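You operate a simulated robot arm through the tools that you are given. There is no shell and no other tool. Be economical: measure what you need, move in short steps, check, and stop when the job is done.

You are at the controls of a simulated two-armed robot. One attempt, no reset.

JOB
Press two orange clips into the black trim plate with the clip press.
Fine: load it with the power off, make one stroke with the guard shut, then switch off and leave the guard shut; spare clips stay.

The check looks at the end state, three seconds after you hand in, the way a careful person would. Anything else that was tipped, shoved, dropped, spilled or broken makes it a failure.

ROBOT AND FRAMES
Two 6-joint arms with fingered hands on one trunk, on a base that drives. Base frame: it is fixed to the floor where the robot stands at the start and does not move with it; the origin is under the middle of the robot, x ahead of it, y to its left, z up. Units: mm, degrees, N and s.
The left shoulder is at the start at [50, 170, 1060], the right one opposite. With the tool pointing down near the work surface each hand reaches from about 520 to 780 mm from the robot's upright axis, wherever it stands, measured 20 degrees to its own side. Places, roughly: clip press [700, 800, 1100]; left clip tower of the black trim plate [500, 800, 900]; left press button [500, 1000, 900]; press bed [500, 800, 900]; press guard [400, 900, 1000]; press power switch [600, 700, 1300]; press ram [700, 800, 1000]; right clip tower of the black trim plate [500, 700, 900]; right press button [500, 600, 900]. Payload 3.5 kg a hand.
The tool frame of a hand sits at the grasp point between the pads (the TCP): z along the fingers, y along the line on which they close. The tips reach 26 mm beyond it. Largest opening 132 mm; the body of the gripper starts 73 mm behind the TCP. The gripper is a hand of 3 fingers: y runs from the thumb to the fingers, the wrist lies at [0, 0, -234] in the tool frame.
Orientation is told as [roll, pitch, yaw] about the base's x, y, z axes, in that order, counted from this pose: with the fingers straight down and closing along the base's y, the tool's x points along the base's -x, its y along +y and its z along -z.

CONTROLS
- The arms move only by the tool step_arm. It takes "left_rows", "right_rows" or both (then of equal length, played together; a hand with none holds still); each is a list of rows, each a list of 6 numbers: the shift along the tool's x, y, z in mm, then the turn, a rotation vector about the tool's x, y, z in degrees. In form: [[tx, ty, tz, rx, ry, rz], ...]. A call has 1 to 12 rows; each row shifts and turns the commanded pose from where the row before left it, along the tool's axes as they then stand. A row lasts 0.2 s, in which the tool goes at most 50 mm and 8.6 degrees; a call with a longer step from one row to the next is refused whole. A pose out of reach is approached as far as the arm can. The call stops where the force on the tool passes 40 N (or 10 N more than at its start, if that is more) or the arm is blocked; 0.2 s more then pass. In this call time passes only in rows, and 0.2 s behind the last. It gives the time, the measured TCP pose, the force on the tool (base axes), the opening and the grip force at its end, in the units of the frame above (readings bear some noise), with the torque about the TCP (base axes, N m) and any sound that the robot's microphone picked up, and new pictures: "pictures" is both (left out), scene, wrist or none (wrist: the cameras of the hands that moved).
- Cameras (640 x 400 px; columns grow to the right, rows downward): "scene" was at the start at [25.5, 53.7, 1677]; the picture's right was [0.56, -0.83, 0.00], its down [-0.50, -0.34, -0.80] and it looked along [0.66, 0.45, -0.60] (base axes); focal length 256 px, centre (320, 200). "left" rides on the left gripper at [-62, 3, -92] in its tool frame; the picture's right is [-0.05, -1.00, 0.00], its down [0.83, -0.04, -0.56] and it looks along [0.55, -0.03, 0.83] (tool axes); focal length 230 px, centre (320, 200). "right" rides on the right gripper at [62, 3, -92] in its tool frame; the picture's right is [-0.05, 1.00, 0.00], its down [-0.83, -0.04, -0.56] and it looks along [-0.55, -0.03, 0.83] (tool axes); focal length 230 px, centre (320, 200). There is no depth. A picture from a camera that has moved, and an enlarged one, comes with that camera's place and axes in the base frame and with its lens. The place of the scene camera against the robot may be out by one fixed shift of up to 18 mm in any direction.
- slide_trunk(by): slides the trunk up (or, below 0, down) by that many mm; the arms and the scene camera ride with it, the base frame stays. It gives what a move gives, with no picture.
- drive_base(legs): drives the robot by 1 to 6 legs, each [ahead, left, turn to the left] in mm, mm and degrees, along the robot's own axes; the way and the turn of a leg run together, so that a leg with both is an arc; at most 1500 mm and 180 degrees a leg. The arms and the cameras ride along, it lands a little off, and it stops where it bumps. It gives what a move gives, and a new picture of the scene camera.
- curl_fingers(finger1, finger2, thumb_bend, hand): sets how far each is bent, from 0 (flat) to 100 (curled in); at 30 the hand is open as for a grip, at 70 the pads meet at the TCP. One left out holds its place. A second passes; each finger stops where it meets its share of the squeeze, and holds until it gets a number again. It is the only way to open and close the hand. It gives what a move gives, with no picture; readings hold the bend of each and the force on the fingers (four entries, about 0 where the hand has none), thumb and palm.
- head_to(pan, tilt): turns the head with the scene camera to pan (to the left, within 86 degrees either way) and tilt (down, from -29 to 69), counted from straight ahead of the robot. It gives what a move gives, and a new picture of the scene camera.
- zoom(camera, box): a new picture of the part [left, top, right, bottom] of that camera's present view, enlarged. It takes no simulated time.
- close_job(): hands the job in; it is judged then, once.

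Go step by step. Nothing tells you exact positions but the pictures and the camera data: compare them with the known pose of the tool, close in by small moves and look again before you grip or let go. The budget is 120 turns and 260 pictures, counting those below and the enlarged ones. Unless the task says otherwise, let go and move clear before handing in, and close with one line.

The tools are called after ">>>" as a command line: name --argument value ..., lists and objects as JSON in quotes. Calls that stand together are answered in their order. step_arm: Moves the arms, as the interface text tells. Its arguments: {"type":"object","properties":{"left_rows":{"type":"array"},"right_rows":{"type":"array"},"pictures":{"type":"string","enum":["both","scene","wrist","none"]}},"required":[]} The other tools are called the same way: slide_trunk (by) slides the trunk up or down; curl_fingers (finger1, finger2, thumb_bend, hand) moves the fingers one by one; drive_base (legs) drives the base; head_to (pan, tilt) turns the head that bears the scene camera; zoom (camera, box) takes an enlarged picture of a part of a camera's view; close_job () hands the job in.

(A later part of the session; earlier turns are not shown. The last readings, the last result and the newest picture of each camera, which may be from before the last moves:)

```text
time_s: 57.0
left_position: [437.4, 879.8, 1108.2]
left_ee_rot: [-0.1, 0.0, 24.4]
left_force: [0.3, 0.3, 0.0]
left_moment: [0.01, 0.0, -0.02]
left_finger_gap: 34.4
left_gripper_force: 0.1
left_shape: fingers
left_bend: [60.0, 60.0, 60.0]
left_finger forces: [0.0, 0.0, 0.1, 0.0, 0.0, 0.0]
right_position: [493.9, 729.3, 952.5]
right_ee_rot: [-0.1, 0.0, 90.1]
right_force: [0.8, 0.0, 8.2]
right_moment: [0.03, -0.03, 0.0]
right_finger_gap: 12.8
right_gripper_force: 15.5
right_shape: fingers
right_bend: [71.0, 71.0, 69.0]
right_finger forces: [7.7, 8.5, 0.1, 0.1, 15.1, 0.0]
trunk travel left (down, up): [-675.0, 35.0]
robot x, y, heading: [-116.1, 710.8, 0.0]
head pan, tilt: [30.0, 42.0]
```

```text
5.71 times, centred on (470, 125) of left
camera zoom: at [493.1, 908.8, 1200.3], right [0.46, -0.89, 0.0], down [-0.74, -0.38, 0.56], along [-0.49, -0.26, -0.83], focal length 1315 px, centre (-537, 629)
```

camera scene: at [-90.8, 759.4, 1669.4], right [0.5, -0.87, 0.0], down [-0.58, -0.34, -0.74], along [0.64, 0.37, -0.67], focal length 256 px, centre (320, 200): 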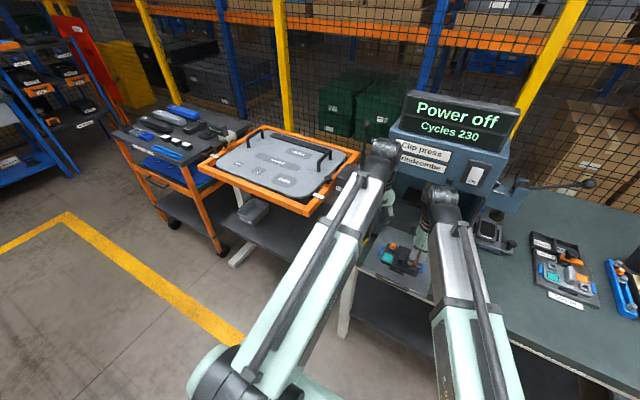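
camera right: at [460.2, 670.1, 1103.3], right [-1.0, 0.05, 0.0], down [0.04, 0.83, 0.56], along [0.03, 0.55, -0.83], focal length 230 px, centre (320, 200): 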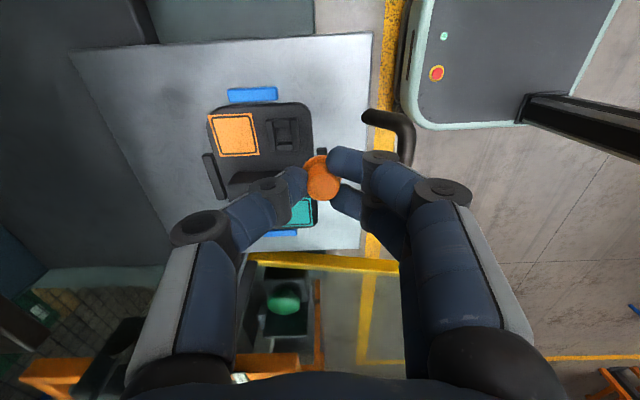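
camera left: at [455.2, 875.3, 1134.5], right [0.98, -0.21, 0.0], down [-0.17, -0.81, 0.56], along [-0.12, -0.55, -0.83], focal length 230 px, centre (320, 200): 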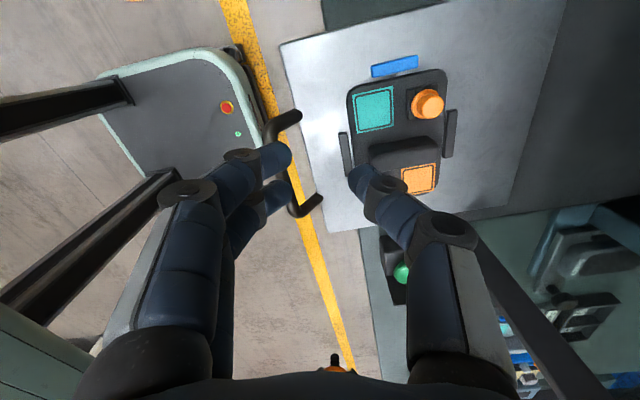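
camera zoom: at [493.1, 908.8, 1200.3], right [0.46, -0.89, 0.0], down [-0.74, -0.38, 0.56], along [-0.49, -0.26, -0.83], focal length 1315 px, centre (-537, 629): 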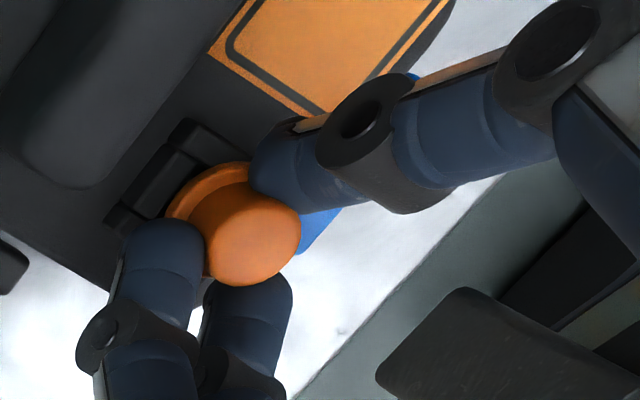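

>>> step_arm --right_rows '[[0, 0, 1.5, 0, 0, 0]]' --pictures "none"

>>> curl_fingers --hand "right" --finger1 60 --finger2 60 --thumb_bend 60

>>> zoom --camera "left" --box '[430, 90, 510, 160]'

```text
time_s: 57.4
left_position: [438.0, 881.0, 1106.5]
left_ee_rot: [-0.2, 0.0, 24.3]
left_force: [0.3, 0.0, 0.4]
left_moment: [-0.01, -0.01, -0.01]
left_finger_gap: 34.7
left_gripper_force: 0.0
left_shape: fingers
left_bend: [60.0, 60.0, 60.0]
left_finger forces: [0.0, 0.0, 0.0, 0.1, 0.0, 0.1]
right_position: [493.6, 730.3, 948.7]
right_ee_rot: [0.1, 0.0, 90.1]
right_force: [0.1, 1.9, 6.0]
right_moment: [0.04, -0.03, 0.01]
right_finger_gap: 12.7
right_gripper_force: 15.2
right_shape: fingers
right_bend: [71.0, 71.0, 69.0]
right_finger forces: [7.1, 8.7, 0.0, 0.0, 14.6, 0.1]
trunk travel left (down, up): [-675.0, 35.0]
robot x, y, heading: [-116.4, 712.5, 0.1]
head pan, tilt: [30.0, 42.0]
```

```text
time_s: 58.4
left_position: [438.1, 881.1, 1107.1]
left_ee_rot: [-0.1, 0.1, 24.4]
left_force: [-0.1, 0.6, 0.1]
left_moment: [0.01, -0.03, -0.01]
left_finger_gap: 34.3
left_gripper_force: 0.0
left_shape: fingers
left_bend: [60.0, 60.0, 60.0]
left_finger forces: [0.0, 0.0, 0.0, 0.0, 0.0, 0.0]
right_position: [493.5, 728.6, 948.9]
right_ee_rot: [-0.1, 0.1, 90.1]
right_force: [0.3, -0.2, -0.1]
right_moment: [-0.01, 0.04, 0.0]
right_finger_gap: 34.3
right_gripper_force: 0.0
right_shape: fingers
right_bend: [60.0, 60.0, 60.0]
right_finger forces: [0.0, 0.1, 0.0, 0.0, 0.0, 0.0]
trunk travel left (down, up): [-675.0, 35.0]
robot x, y, heading: [-117.4, 715.0, 0.1]
head pan, tilt: [30.0, 42.0]
```

```text
5.71 times, centred on (470, 125) of left
camera zoom: at [493.6, 908.7, 1199.9], right [0.46, -0.89, 0.0], down [-0.74, -0.38, 0.56], along [-0.49, -0.26, -0.83], focal length 1315 px, centre (-537, 629)
```

zoom: 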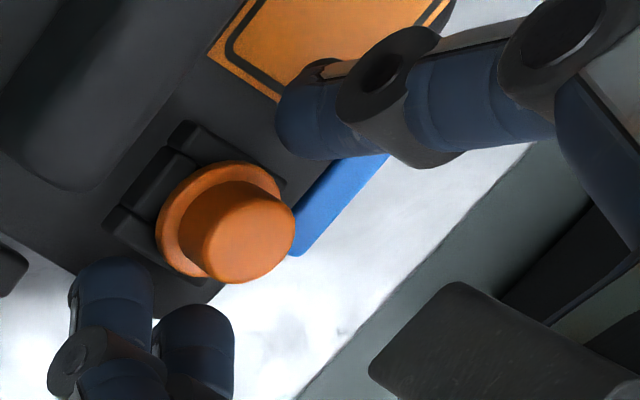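

Both clips stand in their towers. I lift the right hand off and back it away, then look at the whole press.

>>> step_arm --right_rows '[[0, 0, -8, 0, 0, 0], [0, 0, -20, 0, 0, 0], [0, 0, -30, 0, 0, 0], [30, 20, -30, 0, 0, 0], [40, 20, -10, 0, 0, 0], [40, 10, 0, 0, 0, 0], [40, 0, 0, 0, 0, 0]]' --pictures "both"

>>> zoom --camera "scene" --box '[310, 70, 530, 310]'

>>> zoom --camera "left" --box '[0, 0, 640, 400]'

```text
time_s: 60.0
left_position: [437.3, 881.1, 1106.6]
left_ee_rot: [-0.1, 0.0, 24.4]
left_force: [0.5, 0.6, 0.0]
left_moment: [0.01, -0.02, -0.01]
left_finger_gap: 34.4
left_gripper_force: 0.1
left_shape: fingers
left_bend: [60.0, 60.0, 60.0]
left_finger forces: [0.0, 0.0, 0.0, 0.0, 0.0, 0.1]
right_position: [442.8, 602.9, 1049.4]
right_ee_rot: [0.0, 0.2, 89.2]
right_force: [0.1, -0.5, -0.6]
right_moment: [0.0, -0.02, 0.0]
right_finger_gap: 34.4
right_gripper_force: 0.1
right_shape: fingers
right_bend: [60.0, 60.0, 60.0]
right_finger forces: [0.1, 0.0, 0.0, 0.1, 0.1, 0.0]
right hand out of reach, approached as far as the arm can: row 7
trunk travel left (down, up): [-675.0, 35.0]
robot x, y, heading: [-119.8, 713.0, 0.0]
head pan, tilt: [30.0, 42.0]
camera scene: at [-90.9, 759.6, 1669.4], right [0.5, -0.86, 0.0], down [-0.58, -0.34, -0.74], along [0.64, 0.37, -0.67], focal length 256 px, centre (320, 200)
camera right: at [439.2, 541.0, 1141.2], right [-1.0, 0.06, 0.0], down [0.05, 0.83, 0.55], along [0.04, 0.55, -0.83], focal length 230 px, centre (320, 200)
```

scene: 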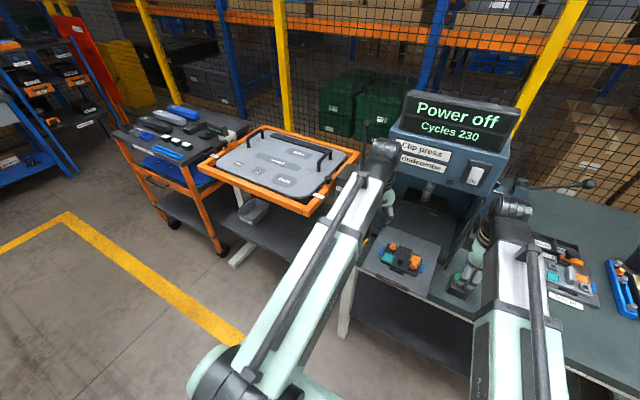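
right: 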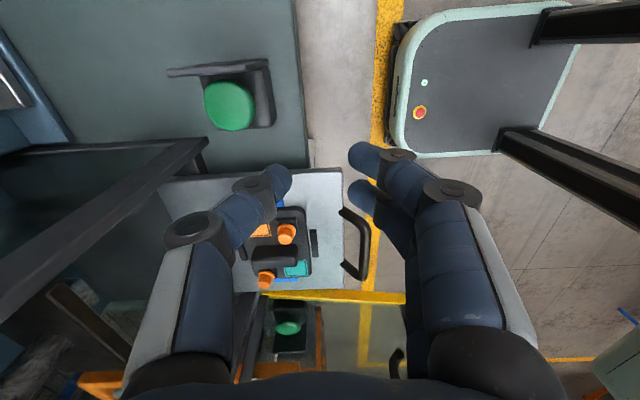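

```text
1.67 times, centred on (420, 190) of scene
camera zoom: at [-90.9, 759.6, 1669.4], right [0.5, -0.86, 0.0], down [-0.58, -0.34, -0.74], along [0.64, 0.37, -0.67], focal length 427 px, centre (153, 217)
```

zoom: 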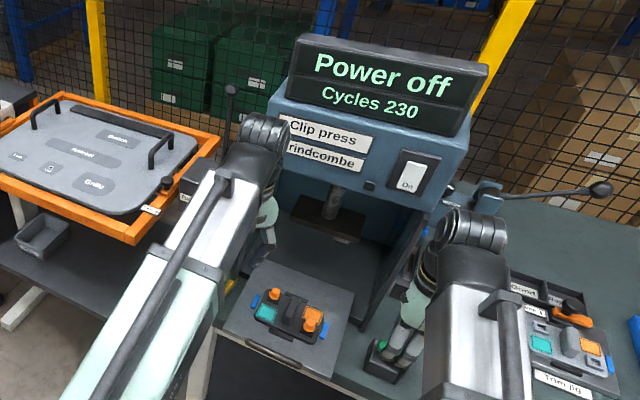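

```text
1.00 times, centred on (320, 200) of left (not enlarged: the box is as wide or as high as the picture)
camera zoom: at [493.5, 909.0, 1199.9], right [0.46, -0.89, 0.0], down [-0.74, -0.38, 0.56], along [-0.49, -0.26, -0.83], focal length 230 px, centre (320, 200)
```

zoom: 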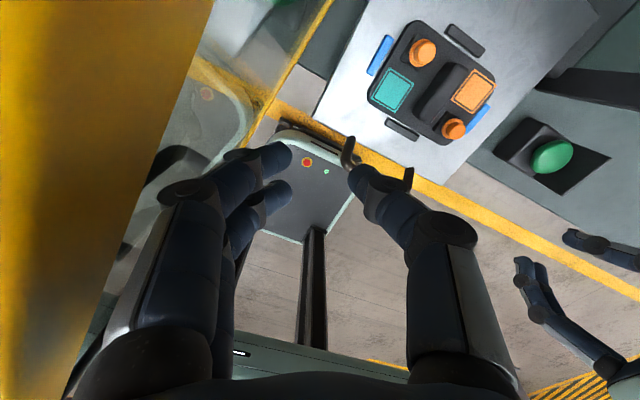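

Everything is loaded. Next, push the bed in using its handle (crossbar ≈ (383, 783, 897)) with the left hand as a closed fist. I back the robot 60 mm and straighten the left hand first.

>>> drive_base --legs '[[-60, 0, 0]]'

>>> curl_fingers --hand "left" --finger1 70 --finger2 70 --thumb_bend 70

>>> step_arm --left_rows '[[20, -25, 0, 0, 0, 8.1], [20, -35, 0, 0, 0, 8.1], [0, -40, 20, 0, 0, 8.1], [0, 0, 30, 0, 0, 0], [0, 0, 30, 0, 0, 0]]' --pictures "both"

```text
time_s: 61.0
left_position: [376.8, 878.7, 1107.6]
left_ee_rot: [-0.3, 0.0, 24.4]
left_force: [0.5, 0.5, 0.2]
left_moment: [-0.03, -0.02, -0.04]
left_finger_gap: 34.3
left_gripper_force: 0.1
left_shape: fingers
left_bend: [60.0, 60.0, 60.0]
left_finger forces: [0.0, 0.0, 0.0, 0.1, 0.1, 0.0]
right_position: [379.9, 602.3, 1050.0]
right_ee_rot: [-0.1, 0.2, 89.2]
right_force: [-0.1, -0.1, 0.5]
right_moment: [0.04, -0.05, 0.0]
right_finger_gap: 34.5
right_gripper_force: 0.1
right_shape: fingers
right_bend: [60.0, 60.0, 60.0]
right_finger forces: [0.0, 0.0, 0.0, 0.1, 0.0, 0.0]
trunk travel left (down, up): [-675.0, 35.0]
robot x, y, heading: [-175.2, 713.7, -0.0]
head pan, tilt: [30.0, 42.0]
camera scene: at [-153.3, 759.1, 1669.4], right [0.5, -0.87, 0.0], down [-0.58, -0.34, -0.74], along [0.64, 0.37, -0.67], focal length 256 px, centre (320, 200)
```

scene: 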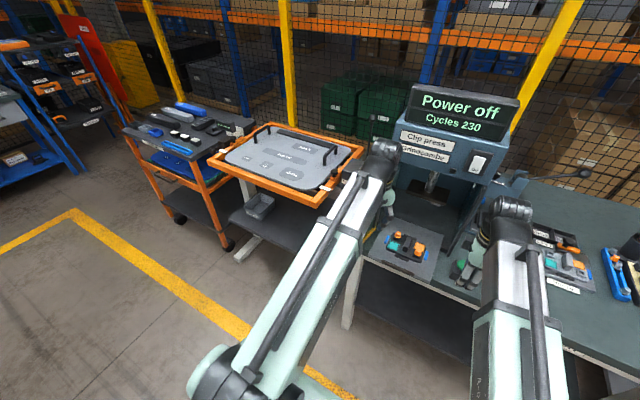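

```text
time_s: 62.0
left_position: [378.6, 879.9, 1106.9]
left_ee_rot: [-0.1, 0.0, 24.4]
left_force: [-1.0, 0.9, -1.6]
left_moment: [-0.02, 0.01, -0.04]
left_finger_gap: 6.0
left_gripper_force: 0.0
left_shape: fingers
left_bend: [70.0, 70.0, 70.0]
left_finger forces: [0.0, 0.0, 0.0, 0.0, 0.0, 0.0]
right_position: [381.9, 602.9, 1048.3]
right_ee_rot: [0.0, 0.2, 89.2]
right_force: [-1.0, 0.1, -0.5]
right_moment: [0.01, -0.04, -0.01]
right_finger_gap: 34.3
right_gripper_force: 0.0
right_shape: fingers
right_bend: [60.0, 60.0, 60.0]
right_finger forces: [0.0, 0.0, 0.1, 0.1, 0.0, 0.1]
trunk travel left (down, up): [-675.0, 35.0]
robot x, y, heading: [-177.6, 715.5, -0.0]
head pan, tilt: [30.0, 42.0]
```

```text
time_s: 63.2
left_position: [364.5, 768.1, 1027.8]
left_ee_rot: [-0.2, 0.1, 0.0]
left_force: [0.5, 0.5, -0.8]
left_moment: [-0.01, -0.03, 0.02]
left_finger_gap: 6.1
left_gripper_force: 0.1
left_shape: fingers
left_bend: [70.0, 70.0, 70.0]
left_finger forces: [0.1, 0.0, 0.0, 0.0, 0.0, 0.0]
right_position: [383.0, 602.2, 1048.7]
right_ee_rot: [0.0, 0.2, 89.2]
right_force: [1.1, -0.1, 0.9]
right_moment: [0.0, 0.02, 0.01]
right_finger_gap: 34.3
right_gripper_force: 0.0
right_shape: fingers
right_bend: [60.0, 60.0, 60.0]
right_finger forces: [0.1, 0.1, 0.1, 0.0, 0.1, 0.1]
trunk travel left (down, up): [-675.0, 35.0]
robot x, y, heading: [-174.8, 714.1, 0.2]
head pan, tilt: [30.0, 42.0]
camera scene: at [-150.4, 759.0, 1669.4], right [0.5, -0.87, 0.0], down [-0.58, -0.34, -0.74], along [0.64, 0.37, -0.67], focal length 256 px, centre (320, 200)
camera left: at [427.3, 771.3, 1119.6], right [0.05, -1.0, 0.0], down [-0.83, -0.04, 0.56], along [-0.55, -0.03, -0.83], focal length 230 px, centre (320, 200)
```

scene: 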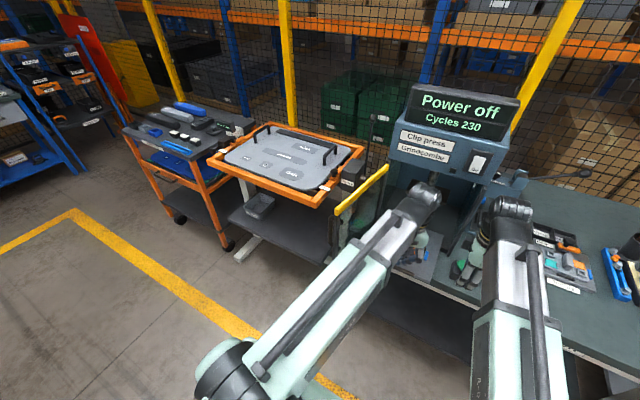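
left: 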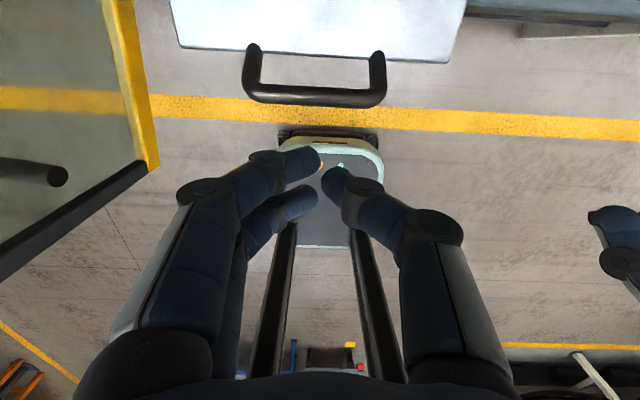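

The handle's crossbar is at about (385, 773). I move the fist in front of it and lower.

>>> step_arm --left_rows '[[15, 5, 20, 0, 0, 0], [12, 0, 35, 0, 0, 0], [0, 0, 35, 0, 0, 0], [0, 0, 30, 0, 0, 0]]' --pictures "wrist"

```text
time_s: 64.2
left_position: [339.3, 774.2, 905.8]
left_ee_rot: [-0.1, 0.0, 0.0]
left_force: [-1.1, -0.5, -0.6]
left_moment: [-0.01, -0.03, -0.01]
left_finger_gap: 6.4
left_gripper_force: 0.1
left_shape: fingers
left_bend: [70.0, 70.0, 70.0]
left_finger forces: [0.0, 0.1, 0.0, 0.0, 0.0, 0.0]
right_position: [383.8, 602.1, 1048.7]
right_ee_rot: [0.0, 0.2, 89.2]
right_force: [-0.8, -0.7, 0.2]
right_moment: [0.02, 0.02, 0.03]
right_finger_gap: 34.5
right_gripper_force: 0.2
right_shape: fingers
right_bend: [60.0, 60.0, 60.0]
right_finger forces: [0.1, 0.0, 0.1, 0.0, 0.0, 0.1]
trunk travel left (down, up): [-675.0, 35.0]
robot x, y, heading: [-177.7, 712.4, 0.1]
head pan, tilt: [30.0, 42.0]
camera left: at [401.7, 777.9, 998.1], right [0.05, -1.0, 0.0], down [-0.83, -0.04, 0.56], along [-0.55, -0.03, -0.83], focal length 230 px, centre (320, 200)
```

left: 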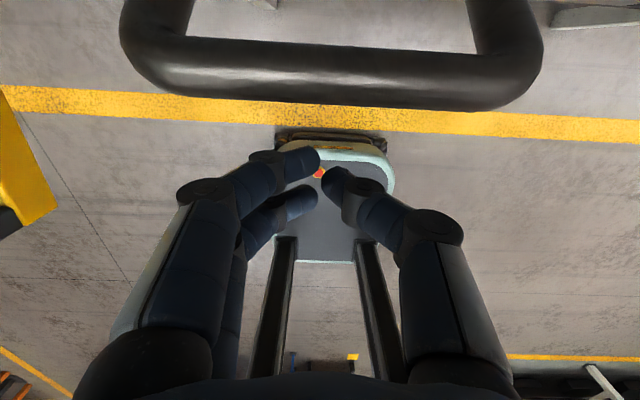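

The crossbar is nearer (396, 775, 920). I raise 20 mm and push forward slowly.

>>> step_arm --left_rows '[[0, 0, -20, 0, 0, 0], [-10, 0, 0, 0, 0, 0], [-10, 0, 0, 0, 0, 0], [-8, 0, 0, 0, 0, 0], [-8, 0, 0, 0, 0, 0], [-8, 0, 0, 0, 0, 0], [-8, 0, 0, 0, 0, 0], [-8, 0, 0, 0, 0, 0]]' --pictures "wrist"

```text
time_s: 66.0
left_position: [400.3, 773.9, 928.8]
left_ee_rot: [-0.2, 0.0, 0.0]
left_force: [-2.0, 0.7, 0.7]
left_moment: [0.02, -0.02, 0.06]
left_finger_gap: 6.6
left_gripper_force: 1.2
left_shape: fingers
left_bend: [70.0, 70.0, 70.0]
left_finger forces: [1.9, 0.1, 0.0, 0.0, 0.0, 0.0]
right_position: [383.1, 602.4, 1048.4]
right_ee_rot: [0.1, 0.2, 89.3]
right_force: [-0.4, 0.4, 0.3]
right_moment: [-0.04, 0.01, 0.02]
right_finger_gap: 34.3
right_gripper_force: 0.1
right_shape: fingers
right_bend: [60.0, 60.0, 60.0]
right_finger forces: [0.1, 0.0, 0.0, 0.0, 0.0, 0.1]
trunk travel left (down, up): [-675.0, 35.0]
robot x, y, heading: [-175.0, 711.3, 0.2]
head pan, tilt: [30.0, 42.0]
camera left: at [463.1, 777.3, 1020.3], right [0.05, -1.0, 0.0], down [-0.83, -0.04, 0.56], along [-0.55, -0.03, -0.83], focal length 230 px, centre (320, 200)
```

left: 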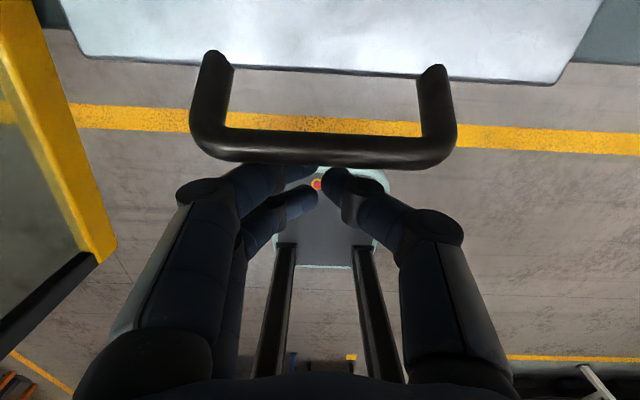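

Contact is light. Continue pushing.

>>> step_arm --left_rows '[[-8, 0, 0, 0, 0, 0], [-8, 0, 0, 0, 0, 0], [-8, 0, 0, 0, 0, 0], [-8, 0, 0, 0, 0, 0], [-8, 0, 0, 0, 0, 0], [-8, 0, 0, 0, 0, 0], [-8, 0, 0, 0, 0, 0], [-8, 0, 0, 0, 0, 0], [-8, 0, 0, 0, 0, 0], [-8, 0, 0, 0, 0, 0]]' --pictures "both"

>>> zoom --camera "scene" --box '[350, 130, 510, 290]'

```text
time_s: 68.2
left_position: [479.6, 774.8, 929.9]
left_ee_rot: [-0.1, 0.1, -0.1]
left_force: [-1.9, 0.6, -0.2]
left_moment: [-0.04, -0.01, 0.06]
left_finger_gap: 5.7
left_gripper_force: 0.4
left_shape: fingers
left_bend: [70.0, 70.0, 70.0]
left_finger forces: [2.2, 0.0, 0.1, 0.1, 0.1, 0.0]
right_position: [382.5, 602.5, 1048.7]
right_ee_rot: [0.0, 0.1, 89.2]
right_force: [-0.2, -0.6, 0.4]
right_moment: [0.03, 0.02, 0.01]
right_finger_gap: 34.3
right_gripper_force: 0.0
right_shape: fingers
right_bend: [60.0, 60.0, 60.0]
right_finger forces: [0.1, 0.1, 0.1, 0.0, 0.0, 0.0]
trunk travel left (down, up): [-675.0, 35.0]
robot x, y, heading: [-174.6, 709.8, 0.0]
head pan, tilt: [30.0, 42.0]
camera scene: at [-150.8, 759.1, 1669.3], right [0.5, -0.87, 0.0], down [-0.58, -0.34, -0.74], along [0.64, 0.37, -0.67], focal length 256 px, centre (320, 200)
camera left: at [542.1, 778.3, 1020.7], right [0.05, -1.0, 0.0], down [-0.83, -0.04, 0.56], along [-0.55, -0.03, -0.83], focal length 230 px, centre (320, 200)
```

scene: 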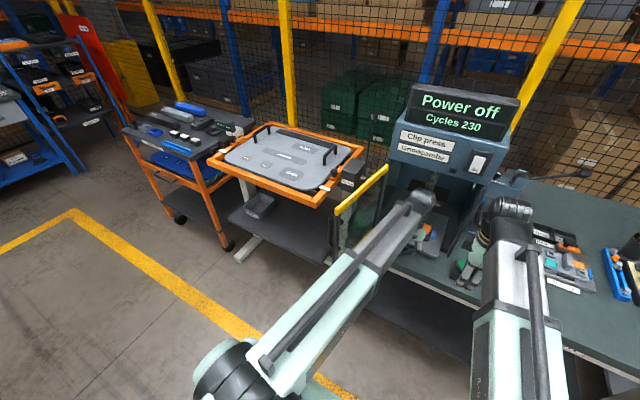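
left: 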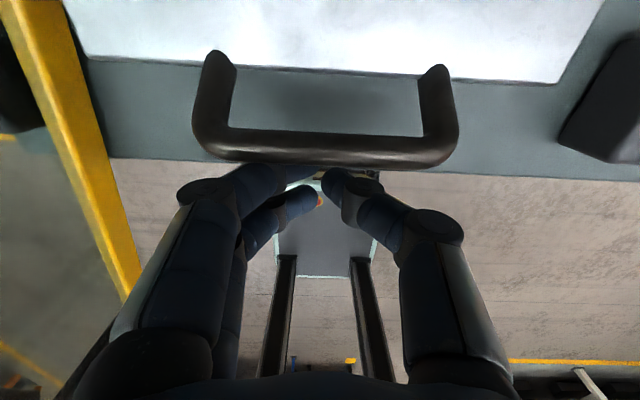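

```text
2.50 times, centred on (430, 210) of scene
camera zoom: at [-150.8, 759.1, 1669.3], right [0.5, -0.87, 0.0], down [-0.58, -0.34, -0.74], along [0.64, 0.37, -0.67], focal length 641 px, centre (45, 175)
```

zoom: 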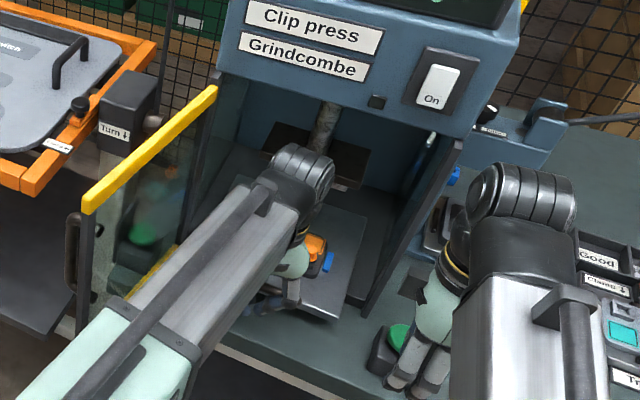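

The bed glides with about 2 N. To keep the wrist from meeting the press head, I tilt the hand so the wrist trails behind, then keep pushing.

>>> step_arm --left_rows '[[0, 0, 0, 0, -8.6, 0], [0, 0, 0, 0, -8.6, 0], [0, 0, 0, 0, -8.6, 0], [-7.2, 0, 3.5, 0, 0, 0], [-7.2, 0, 3.5, 0, 0, 0], [-7.2, 0, 3.5, 0, 0, 0], [-7.2, 0, 3.5, 0, 0, 0], [-7.2, 0, 3.5, 0, 0, 0], [-7.2, 0, 3.5, 0, 0, 0], [-7.2, 0, 3.5, 0, 0, 0]]' --pictures "both"

>>> zoom --camera "scene" --box '[350, 130, 510, 290]'

```text
time_s: 70.4
left_position: [535.1, 775.9, 928.1]
left_ee_rot: [-0.2, -25.8, 0.1]
left_force: [-2.2, -0.4, -3.5]
left_moment: [-0.05, 0.07, 0.04]
left_finger_gap: 5.8
left_gripper_force: 1.2
left_shape: fingers
left_bend: [70.0, 70.0, 70.0]
left_finger forces: [3.2, 0.0, 0.0, 0.0, 0.0, 0.1]
right_position: [382.4, 602.6, 1049.2]
right_ee_rot: [0.0, 0.2, 89.2]
right_force: [-0.1, -0.5, -0.7]
right_moment: [0.02, -0.02, 0.0]
right_finger_gap: 34.5
right_gripper_force: 0.1
right_shape: fingers
right_bend: [60.0, 60.0, 60.0]
right_finger forces: [0.0, 0.0, 0.1, 0.0, 0.0, 0.0]
trunk travel left (down, up): [-675.0, 35.0]
robot x, y, heading: [-173.3, 711.8, 0.1]
head pan, tilt: [30.0, 42.0]
camera scene: at [-150.5, 759.1, 1669.3], right [0.5, -0.87, 0.0], down [-0.58, -0.34, -0.74], along [0.64, 0.37, -0.67], focal length 256 px, centre (320, 200)
camera left: at [551.8, 778.6, 1038.8], right [0.05, -1.0, 0.03], down [-0.99, -0.04, 0.14], along [-0.14, -0.03, -0.99], focal length 230 px, centre (320, 200)
```

scene: 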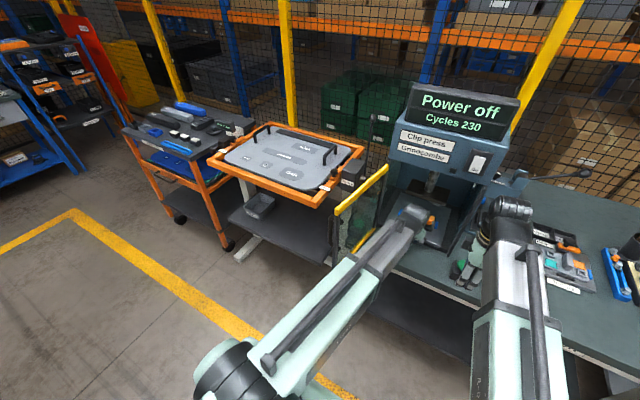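
left: 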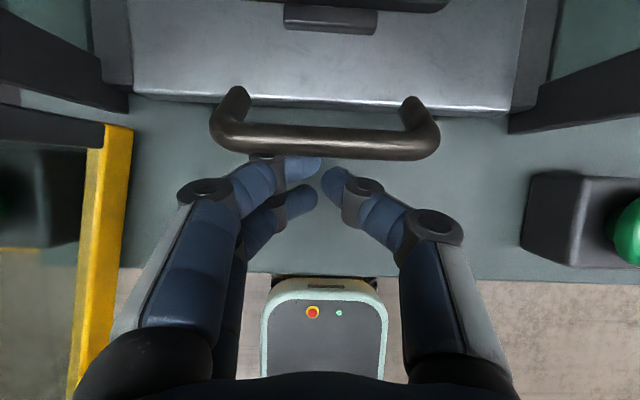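

```text
2.50 times, centred on (430, 210) of scene
camera zoom: at [-150.5, 759.1, 1669.3], right [0.5, -0.87, 0.0], down [-0.58, -0.34, -0.74], along [0.64, 0.37, -0.67], focal length 641 px, centre (45, 175)
```

zoom: 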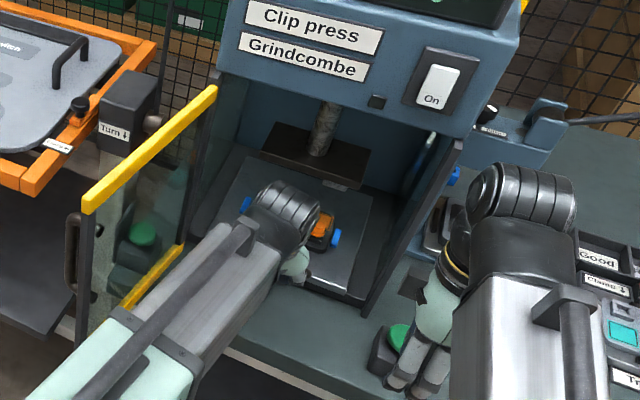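

Bed is about 140 mm in. Continue until it meets its stop.

>>> step_arm --left_rows '[[-7.2, 0, 3.5, 0, 0, 0], [-7.2, 0, 3.5, 0, 0, 0], [-7.2, 0, 3.5, 0, 0, 0], [-7.2, 0, 3.5, 0, 0, 0], [-7.2, 0, 3.5, 0, 0, 0], [-7.2, 0, 3.5, 0, 0, 0], [-7.2, 0, 3.5, 0, 0, 0], [-7.2, 0, 3.5, 0, 0, 0]]' --pictures "both"

>>> zoom --camera "scene" --box '[350, 130, 510, 290]'

```text
time_s: 71.9
left_position: [579.6, 776.4, 924.0]
left_ee_rot: [-0.1, -24.9, 0.3]
left_force: [-22.4, 1.9, 8.5]
left_moment: [0.22, -0.2, 0.54]
left_finger_gap: 4.6
left_gripper_force: 10.4
left_shape: fingers
left_bend: [71.0, 70.0, 70.0]
left_finger forces: [20.2, 0.0, 0.0, 0.0, 0.0, 0.0]
right_position: [380.9, 603.1, 1050.7]
right_ee_rot: [0.0, 0.3, 89.3]
right_force: [1.0, 0.0, -0.1]
right_moment: [-0.02, 0.03, -0.04]
right_finger_gap: 34.4
right_gripper_force: 0.1
right_shape: fingers
right_bend: [60.0, 60.0, 60.0]
right_finger forces: [0.0, 0.1, 0.1, 0.0, 0.1, 0.0]
trunk travel left (down, up): [-675.0, 35.0]
robot x, y, heading: [-178.2, 711.6, -0.1]
head pan, tilt: [30.0, 42.0]
stopped in row 7 (left hand): the force on the tool passed its limit (the readings are from after the stop); the commanded pose is now the measured one
camera scene: at [-153.2, 759.2, 1669.6], right [0.5, -0.87, 0.0], down [-0.58, -0.34, -0.74], along [0.64, 0.37, -0.67], focal length 256 px, centre (320, 200)
camera left: at [596.2, 779.5, 1035.1], right [0.05, -1.0, 0.02], down [-0.99, -0.05, 0.16], along [-0.15, -0.03, -0.99], focal length 230 px, centre (320, 200)
```

scene: 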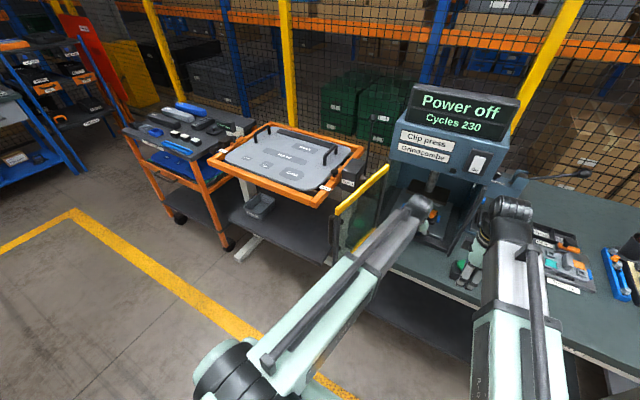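
left: 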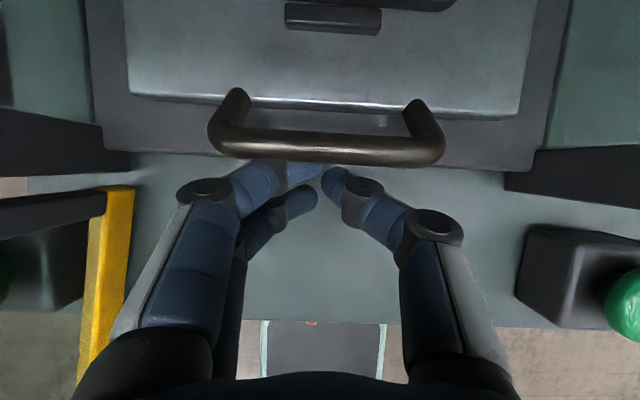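

```text
2.50 times, centred on (430, 210) of scene
camera zoom: at [-153.2, 759.2, 1669.6], right [0.5, -0.87, 0.0], down [-0.58, -0.34, -0.74], along [0.64, 0.37, -0.67], focal length 641 px, centre (45, 175)
```

zoom: 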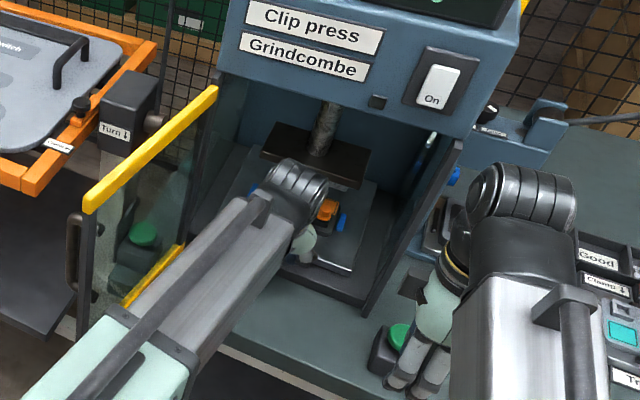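

The bed is home at its stop. I withdraw the left hand and look at the guard.

>>> step_arm --left_rows '[[18, 0, -8.7, 0, 0, 0], [36, 0, -17.5, 0, 0, 0], [36, 0, -17.5, 0, 0, 0], [36, 0, -17.5, 0, 0, 0], [20, 0, -30, 0, 8.6, 0], [10, 0, -40, 0, 8.6, 0], [0, 0, -40, 0, 8.6, 0], [0, -40, -20, 0, 0, 0], [0, -40, 0, 0, 0, 0]]' --pictures "none"

>>> head_to --pan 35 --tilt 45

>>> zoom --camera "scene" --box '[240, 60, 500, 280]'

>>> zoom --camera "left" --box '[0, 0, 640, 400]'

```text
time_s: 73.9
left_position: [384.7, 696.3, 1041.9]
left_ee_rot: [-0.1, 0.9, 0.2]
left_force: [0.1, -1.6, 0.8]
left_moment: [0.0, 0.0, 0.0]
left_finger_gap: 5.6
left_gripper_force: 0.0
left_shape: fingers
left_bend: [70.0, 70.0, 70.0]
left_finger forces: [0.0, 0.1, 0.1, 0.0, 0.1, 0.1]
right_position: [382.6, 602.4, 1049.0]
right_ee_rot: [0.0, 0.1, 89.2]
right_force: [-0.4, -0.3, -0.3]
right_moment: [-0.01, 0.01, -0.02]
right_finger_gap: 34.4
right_gripper_force: 0.0
right_shape: fingers
right_bend: [60.0, 60.0, 60.0]
right_finger forces: [0.0, 0.1, 0.0, 0.0, 0.0, 0.0]
trunk travel left (down, up): [-675.0, 35.0]
robot x, y, heading: [-176.0, 713.7, -0.0]
head pan, tilt: [30.0, 42.0]
```

```text
time_s: 74.6
left_position: [383.9, 696.0, 1041.1]
left_ee_rot: [-0.1, 0.8, 0.3]
left_force: [0.4, -0.3, 0.0]
left_moment: [-0.02, -0.02, -0.04]
left_finger_gap: 5.7
left_gripper_force: 0.0
left_shape: fingers
left_bend: [70.0, 70.0, 70.0]
left_finger forces: [0.0, 0.1, 0.0, 0.0, 0.0, 0.0]
right_position: [382.5, 603.2, 1048.4]
right_ee_rot: [0.0, 0.2, 89.3]
right_force: [0.4, 0.1, 0.2]
right_moment: [0.01, 0.0, 0.02]
right_finger_gap: 34.3
right_gripper_force: 0.0
right_shape: fingers
right_bend: [60.0, 60.0, 60.0]
right_finger forces: [0.1, 0.1, 0.0, 0.1, 0.0, 0.1]
trunk travel left (down, up): [-675.0, 35.0]
robot x, y, heading: [-180.6, 711.5, 0.2]
head pan, tilt: [35.0, 45.0]
camera scene: at [-157.0, 764.0, 1665.1], right [0.57, -0.82, 0.0], down [-0.58, -0.41, -0.71], along [0.58, 0.41, -0.71], focal length 256 px, centre (320, 200)
```

scene: 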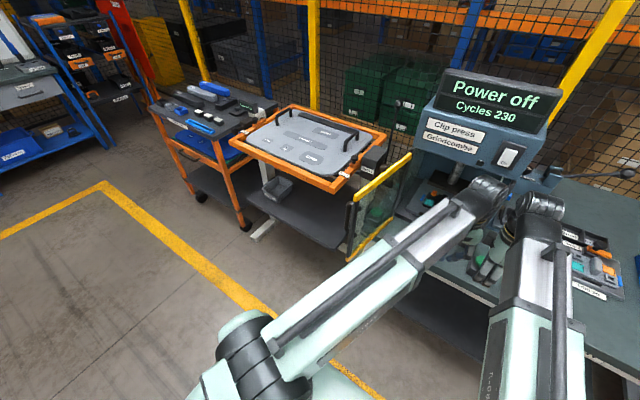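

```text
1.82 times, centred on (370, 170) of scene
camera zoom: at [-157.0, 764.0, 1665.1], right [0.57, -0.82, 0.0], down [-0.58, -0.41, -0.71], along [0.58, 0.41, -0.71], focal length 466 px, centre (229, 254)
```

zoom: 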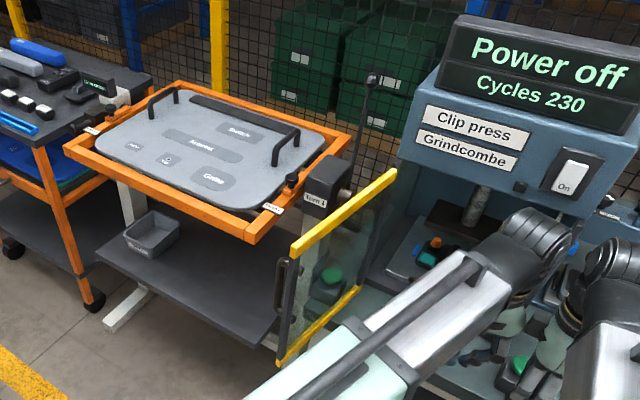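

```text
1.00 times, centred on (320, 200) of left (not enlarged: the box is as wide or as high as the picture)
camera zoom: at [447.3, 699.6, 1133.0], right [0.05, -1.0, 0.0], down [-0.82, -0.04, 0.57], along [-0.57, -0.03, -0.82], focal length 230 px, centre (320, 200)
```

zoom: 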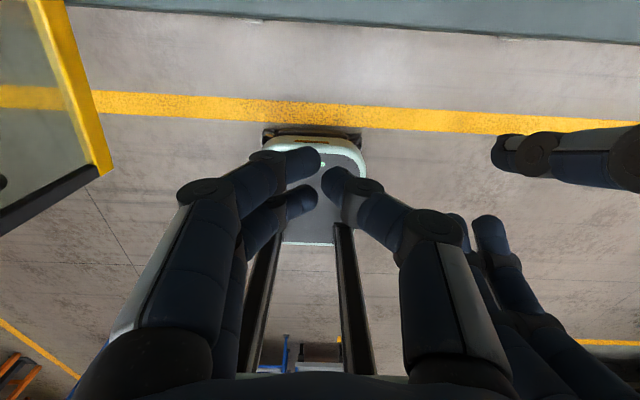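

Guard: hinge ≈ (572, 921), outer end ≈ (308, 977), top ≈ 1175. I lift the left hand above the guard and carry it over to the outer (left) side.

>>> step_arm --left_rows '[[0, 20, -40, 0, 0, 0], [0, 30, -38, 0, 0, 0], [5, 30, -38, 0, 0, 0], [10, 30, -38, 0, 0, 0], [10, 30, -36, 0, 0, 0], [10, 40, 0, 0, 0, 0], [5, 45, 0, 0, 0, 0], [0, 45, 0, 0, 0, 0], [0, 45, 0, 0, 0, 0], [0, 35, 0, 0, 0, 0]]' --pictures "both"

```text
time_s: 76.3
left_position: [367.8, 927.3, 1189.9]
left_ee_rot: [-1.0, 0.5, -1.1]
left_force: [-4.2, -27.8, 17.8]
left_moment: [0.19, -0.03, -0.04]
left_finger_gap: 0.2
left_gripper_force: 16.7
left_shape: fingers
left_bend: [72.0, 72.0, 68.0]
left_finger forces: [17.3, 15.7, 0.0, 0.1, 0.0, 0.0]
left hand out of reach, approached as far as the arm can: row 4, 5, 6
right_position: [380.4, 599.6, 1049.7]
right_ee_rot: [0.0, 0.1, 89.0]
right_force: [0.0, 0.5, 0.1]
right_moment: [-0.04, 0.01, 0.02]
right_finger_gap: 34.3
right_gripper_force: 0.2
right_shape: fingers
right_bend: [60.0, 60.0, 60.0]
right_finger forces: [0.0, 0.0, 0.0, 0.0, 0.0, 0.1]
trunk travel left (down, up): [-675.0, 35.0]
robot x, y, heading: [-177.9, 714.6, -0.0]
head pan, tilt: [35.0, 45.0]
stopped in row 8 (left hand): the force on the tool passed its limit (the readings are from after the stop); the commanded pose is now the measured one
camera scene: at [-158.8, 760.2, 1665.6], right [0.57, -0.82, 0.0], down [-0.58, -0.4, -0.71], along [0.58, 0.41, -0.71], focal length 256 px, centre (320, 200)
camera left: at [430.3, 930.7, 1281.8], right [0.03, -1.0, 0.02], down [-0.83, -0.02, 0.56], along [-0.56, -0.03, -0.83], focal length 230 px, centre (320, 200)
```

scene: 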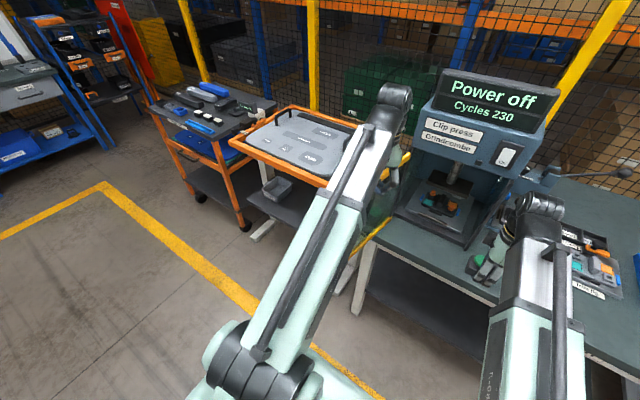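
left: 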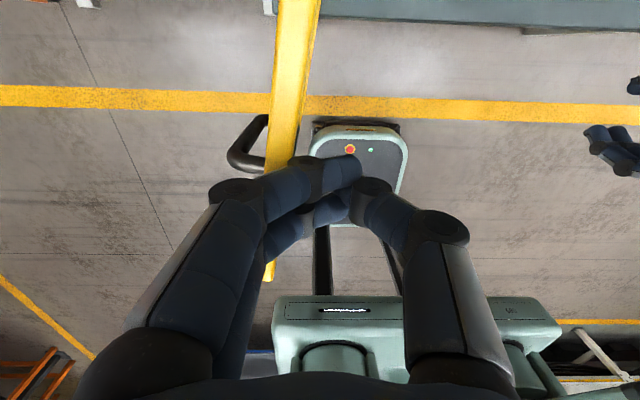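

Height reach ended at 1190 and the fingertips brushed the guard's top rail. I back off, raise the trunk 35 mm, then try to cross above it.

>>> step_arm --left_rows '[[0, -25, 0, 0, 0, 0]]' --pictures "none"

>>> slide_trunk --by 34

>>> zoom --camera "left" --box '[0, 0, 640, 400]'

```text
time_s: 76.7
left_position: [367.9, 910.2, 1186.8]
left_ee_rot: [-0.6, 0.4, -0.5]
left_force: [-0.2, -4.2, 2.7]
left_moment: [0.06, -0.03, -0.01]
left_finger_gap: 1.5
left_gripper_force: 2.0
left_shape: fingers
left_bend: [71.0, 70.0, 70.0]
left_finger forces: [4.3, 0.5, 0.0, 0.1, 0.0, 0.0]
right_position: [382.1, 602.5, 1048.5]
right_ee_rot: [-0.1, 0.1, 89.2]
right_force: [-0.1, 0.6, 0.5]
right_moment: [-0.04, -0.02, 0.01]
right_finger_gap: 34.4
right_gripper_force: 0.1
right_shape: fingers
right_bend: [60.0, 60.0, 60.0]
right_finger forces: [0.0, 0.0, 0.0, 0.1, 0.0, 0.0]
trunk travel left (down, up): [-675.0, 35.0]
robot x, y, heading: [-175.7, 712.0, -0.1]
head pan, tilt: [35.0, 45.0]
```

```text
time_s: 77.5
left_position: [368.9, 909.2, 1221.3]
left_ee_rot: [-0.7, 0.2, -0.6]
left_force: [0.1, 0.7, 0.3]
left_moment: [-0.02, -0.01, 0.01]
left_finger_gap: 5.6
left_gripper_force: 0.0
left_shape: fingers
left_bend: [70.0, 70.0, 70.0]
left_finger forces: [0.1, 0.0, 0.0, 0.0, 0.0, 0.1]
right_position: [381.3, 601.0, 1082.7]
right_ee_rot: [-0.1, 0.2, 89.2]
right_force: [0.0, -0.3, -0.4]
right_moment: [0.01, 0.01, 0.01]
right_finger_gap: 34.1
right_gripper_force: 0.1
right_shape: fingers
right_bend: [60.0, 60.0, 60.0]
right_finger forces: [0.0, 0.0, 0.2, 0.0, 0.0, 0.0]
trunk travel left (down, up): [-709.0, 1.0]
robot x, y, heading: [-173.0, 713.4, -0.1]
head pan, tilt: [35.0, 45.0]
```

```text
1.00 times, centred on (320, 200) of left (not enlarged: the box is as wide or as high as the picture)
camera zoom: at [431.9, 913.1, 1312.6], right [0.04, -1.0, 0.01], down [-0.83, -0.03, 0.56], along [-0.56, -0.03, -0.83], focal length 230 px, centre (320, 200)
```

zoom: 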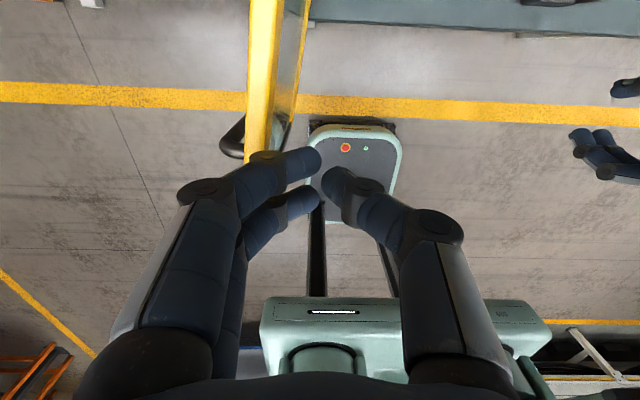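

Now the tips clear the rail. Crossing to the outer side.

>>> step_arm --left_rows '[[8, 25, 0, 0, 0, 0], [8, 35, 0, 0, 0, 0], [8, 40, 0, 0, 0, 0], [0, 35, 0, 0, 0, 0]]' --pictures "both"

```text
time_s: 78.5
left_position: [345.7, 1045.5, 1220.1]
left_ee_rot: [-0.7, 0.3, -0.7]
left_force: [-0.1, -0.2, -0.4]
left_moment: [0.01, 0.01, -0.02]
left_finger_gap: 5.4
left_gripper_force: 0.1
left_shape: fingers
left_bend: [70.0, 70.0, 70.0]
left_finger forces: [0.1, 0.0, 0.0, 0.0, 0.0, 0.0]
right_position: [382.4, 602.1, 1082.9]
right_ee_rot: [0.0, 0.3, 89.2]
right_force: [0.3, 0.6, 0.2]
right_moment: [0.01, 0.01, -0.05]
right_finger_gap: 34.3
right_gripper_force: 0.0
right_shape: fingers
right_bend: [60.0, 60.0, 60.0]
right_finger forces: [0.0, 0.0, 0.0, 0.0, 0.0, 0.1]
trunk travel left (down, up): [-709.0, 1.0]
robot x, y, heading: [-175.4, 711.4, -0.0]
head pan, tilt: [35.0, 45.0]
camera scene: at [-156.8, 764.2, 1699.0], right [0.57, -0.82, 0.0], down [-0.58, -0.41, -0.71], along [0.58, 0.41, -0.71], focal length 256 px, centre (320, 200)
camera left: at [408.8, 1048.1, 1311.5], right [0.04, -1.0, 0.01], down [-0.83, -0.03, 0.56], along [-0.56, -0.03, -0.83], focal length 230 px, centre (320, 200)
```

scene: 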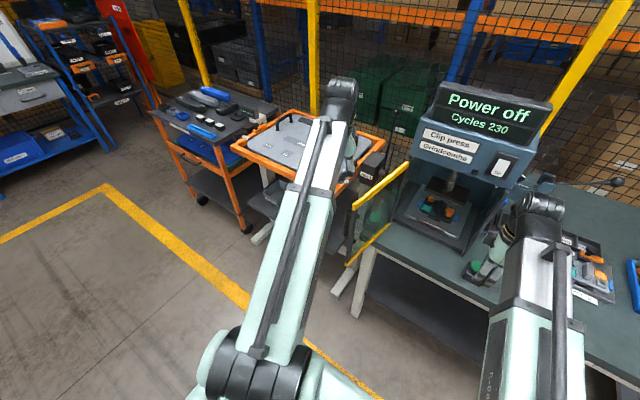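
left: 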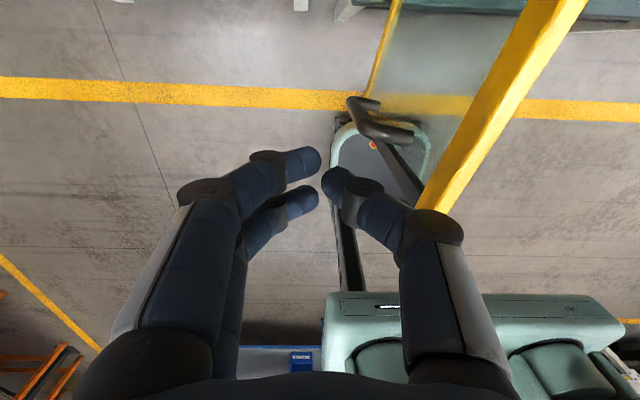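

The hand is outside the guard. I lower so the fist meets the yellow top rail and start swinging the guard along its arc.

>>> step_arm --left_rows '[[0, 0, 35, 0, 0, 0], [0, 0, 30, 0, 0, 0], [-4, -30, 0, 0, 0, 0], [-4, -33, 0, 0, 0, 0], [4, -20, 0, 0, 0, 0], [3, -20, 0, 0, 0, 0], [0, -20, 0, 0, 0, 0], [0, -19, 0, 0, 0, 0]]' --pictures "both"

```text
time_s: 80.3
left_position: [345.8, 900.9, 1155.8]
left_ee_rot: [-0.7, 0.3, -0.6]
left_force: [0.1, -0.4, -0.9]
left_moment: [0.02, -0.01, -0.03]
left_finger_gap: 5.3
left_gripper_force: 0.1
left_shape: fingers
left_bend: [70.0, 70.0, 70.0]
left_finger forces: [0.1, 0.0, 0.1, 0.1, 0.0, 0.0]
right_position: [382.7, 601.3, 1082.5]
right_ee_rot: [-0.1, 0.1, 89.2]
right_force: [0.1, 0.2, 0.4]
right_moment: [0.05, -0.01, 0.03]
right_finger_gap: 34.2
right_gripper_force: 0.1
right_shape: fingers
right_bend: [60.0, 60.0, 60.0]
right_finger forces: [0.0, 0.0, 0.0, 0.0, 0.1, 0.0]
trunk travel left (down, up): [-709.0, 1.0]
robot x, y, heading: [-175.2, 712.7, -0.4]
head pan, tilt: [35.0, 45.0]
camera scene: at [-156.9, 763.4, 1699.1], right [0.57, -0.82, 0.0], down [-0.58, -0.41, -0.71], along [0.58, 0.41, -0.71], focal length 256 px, centre (320, 200)
camera left: at [409.2, 905.2, 1247.9], right [0.04, -1.0, 0.01], down [-0.83, -0.03, 0.56], along [-0.56, -0.03, -0.83], focal length 230 px, centre (320, 200)
```

scene: 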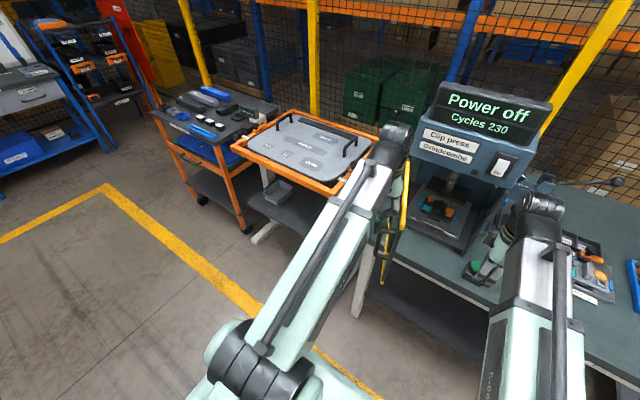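
left: 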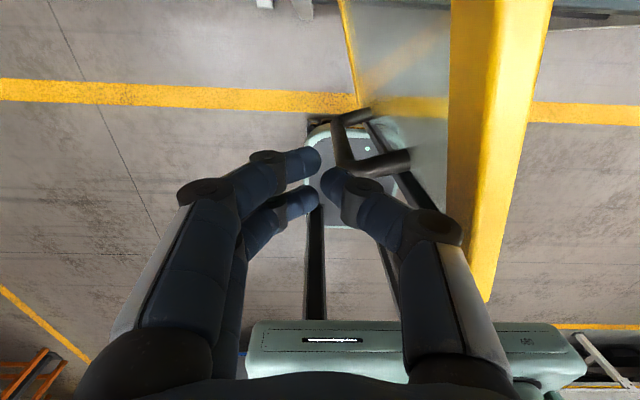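

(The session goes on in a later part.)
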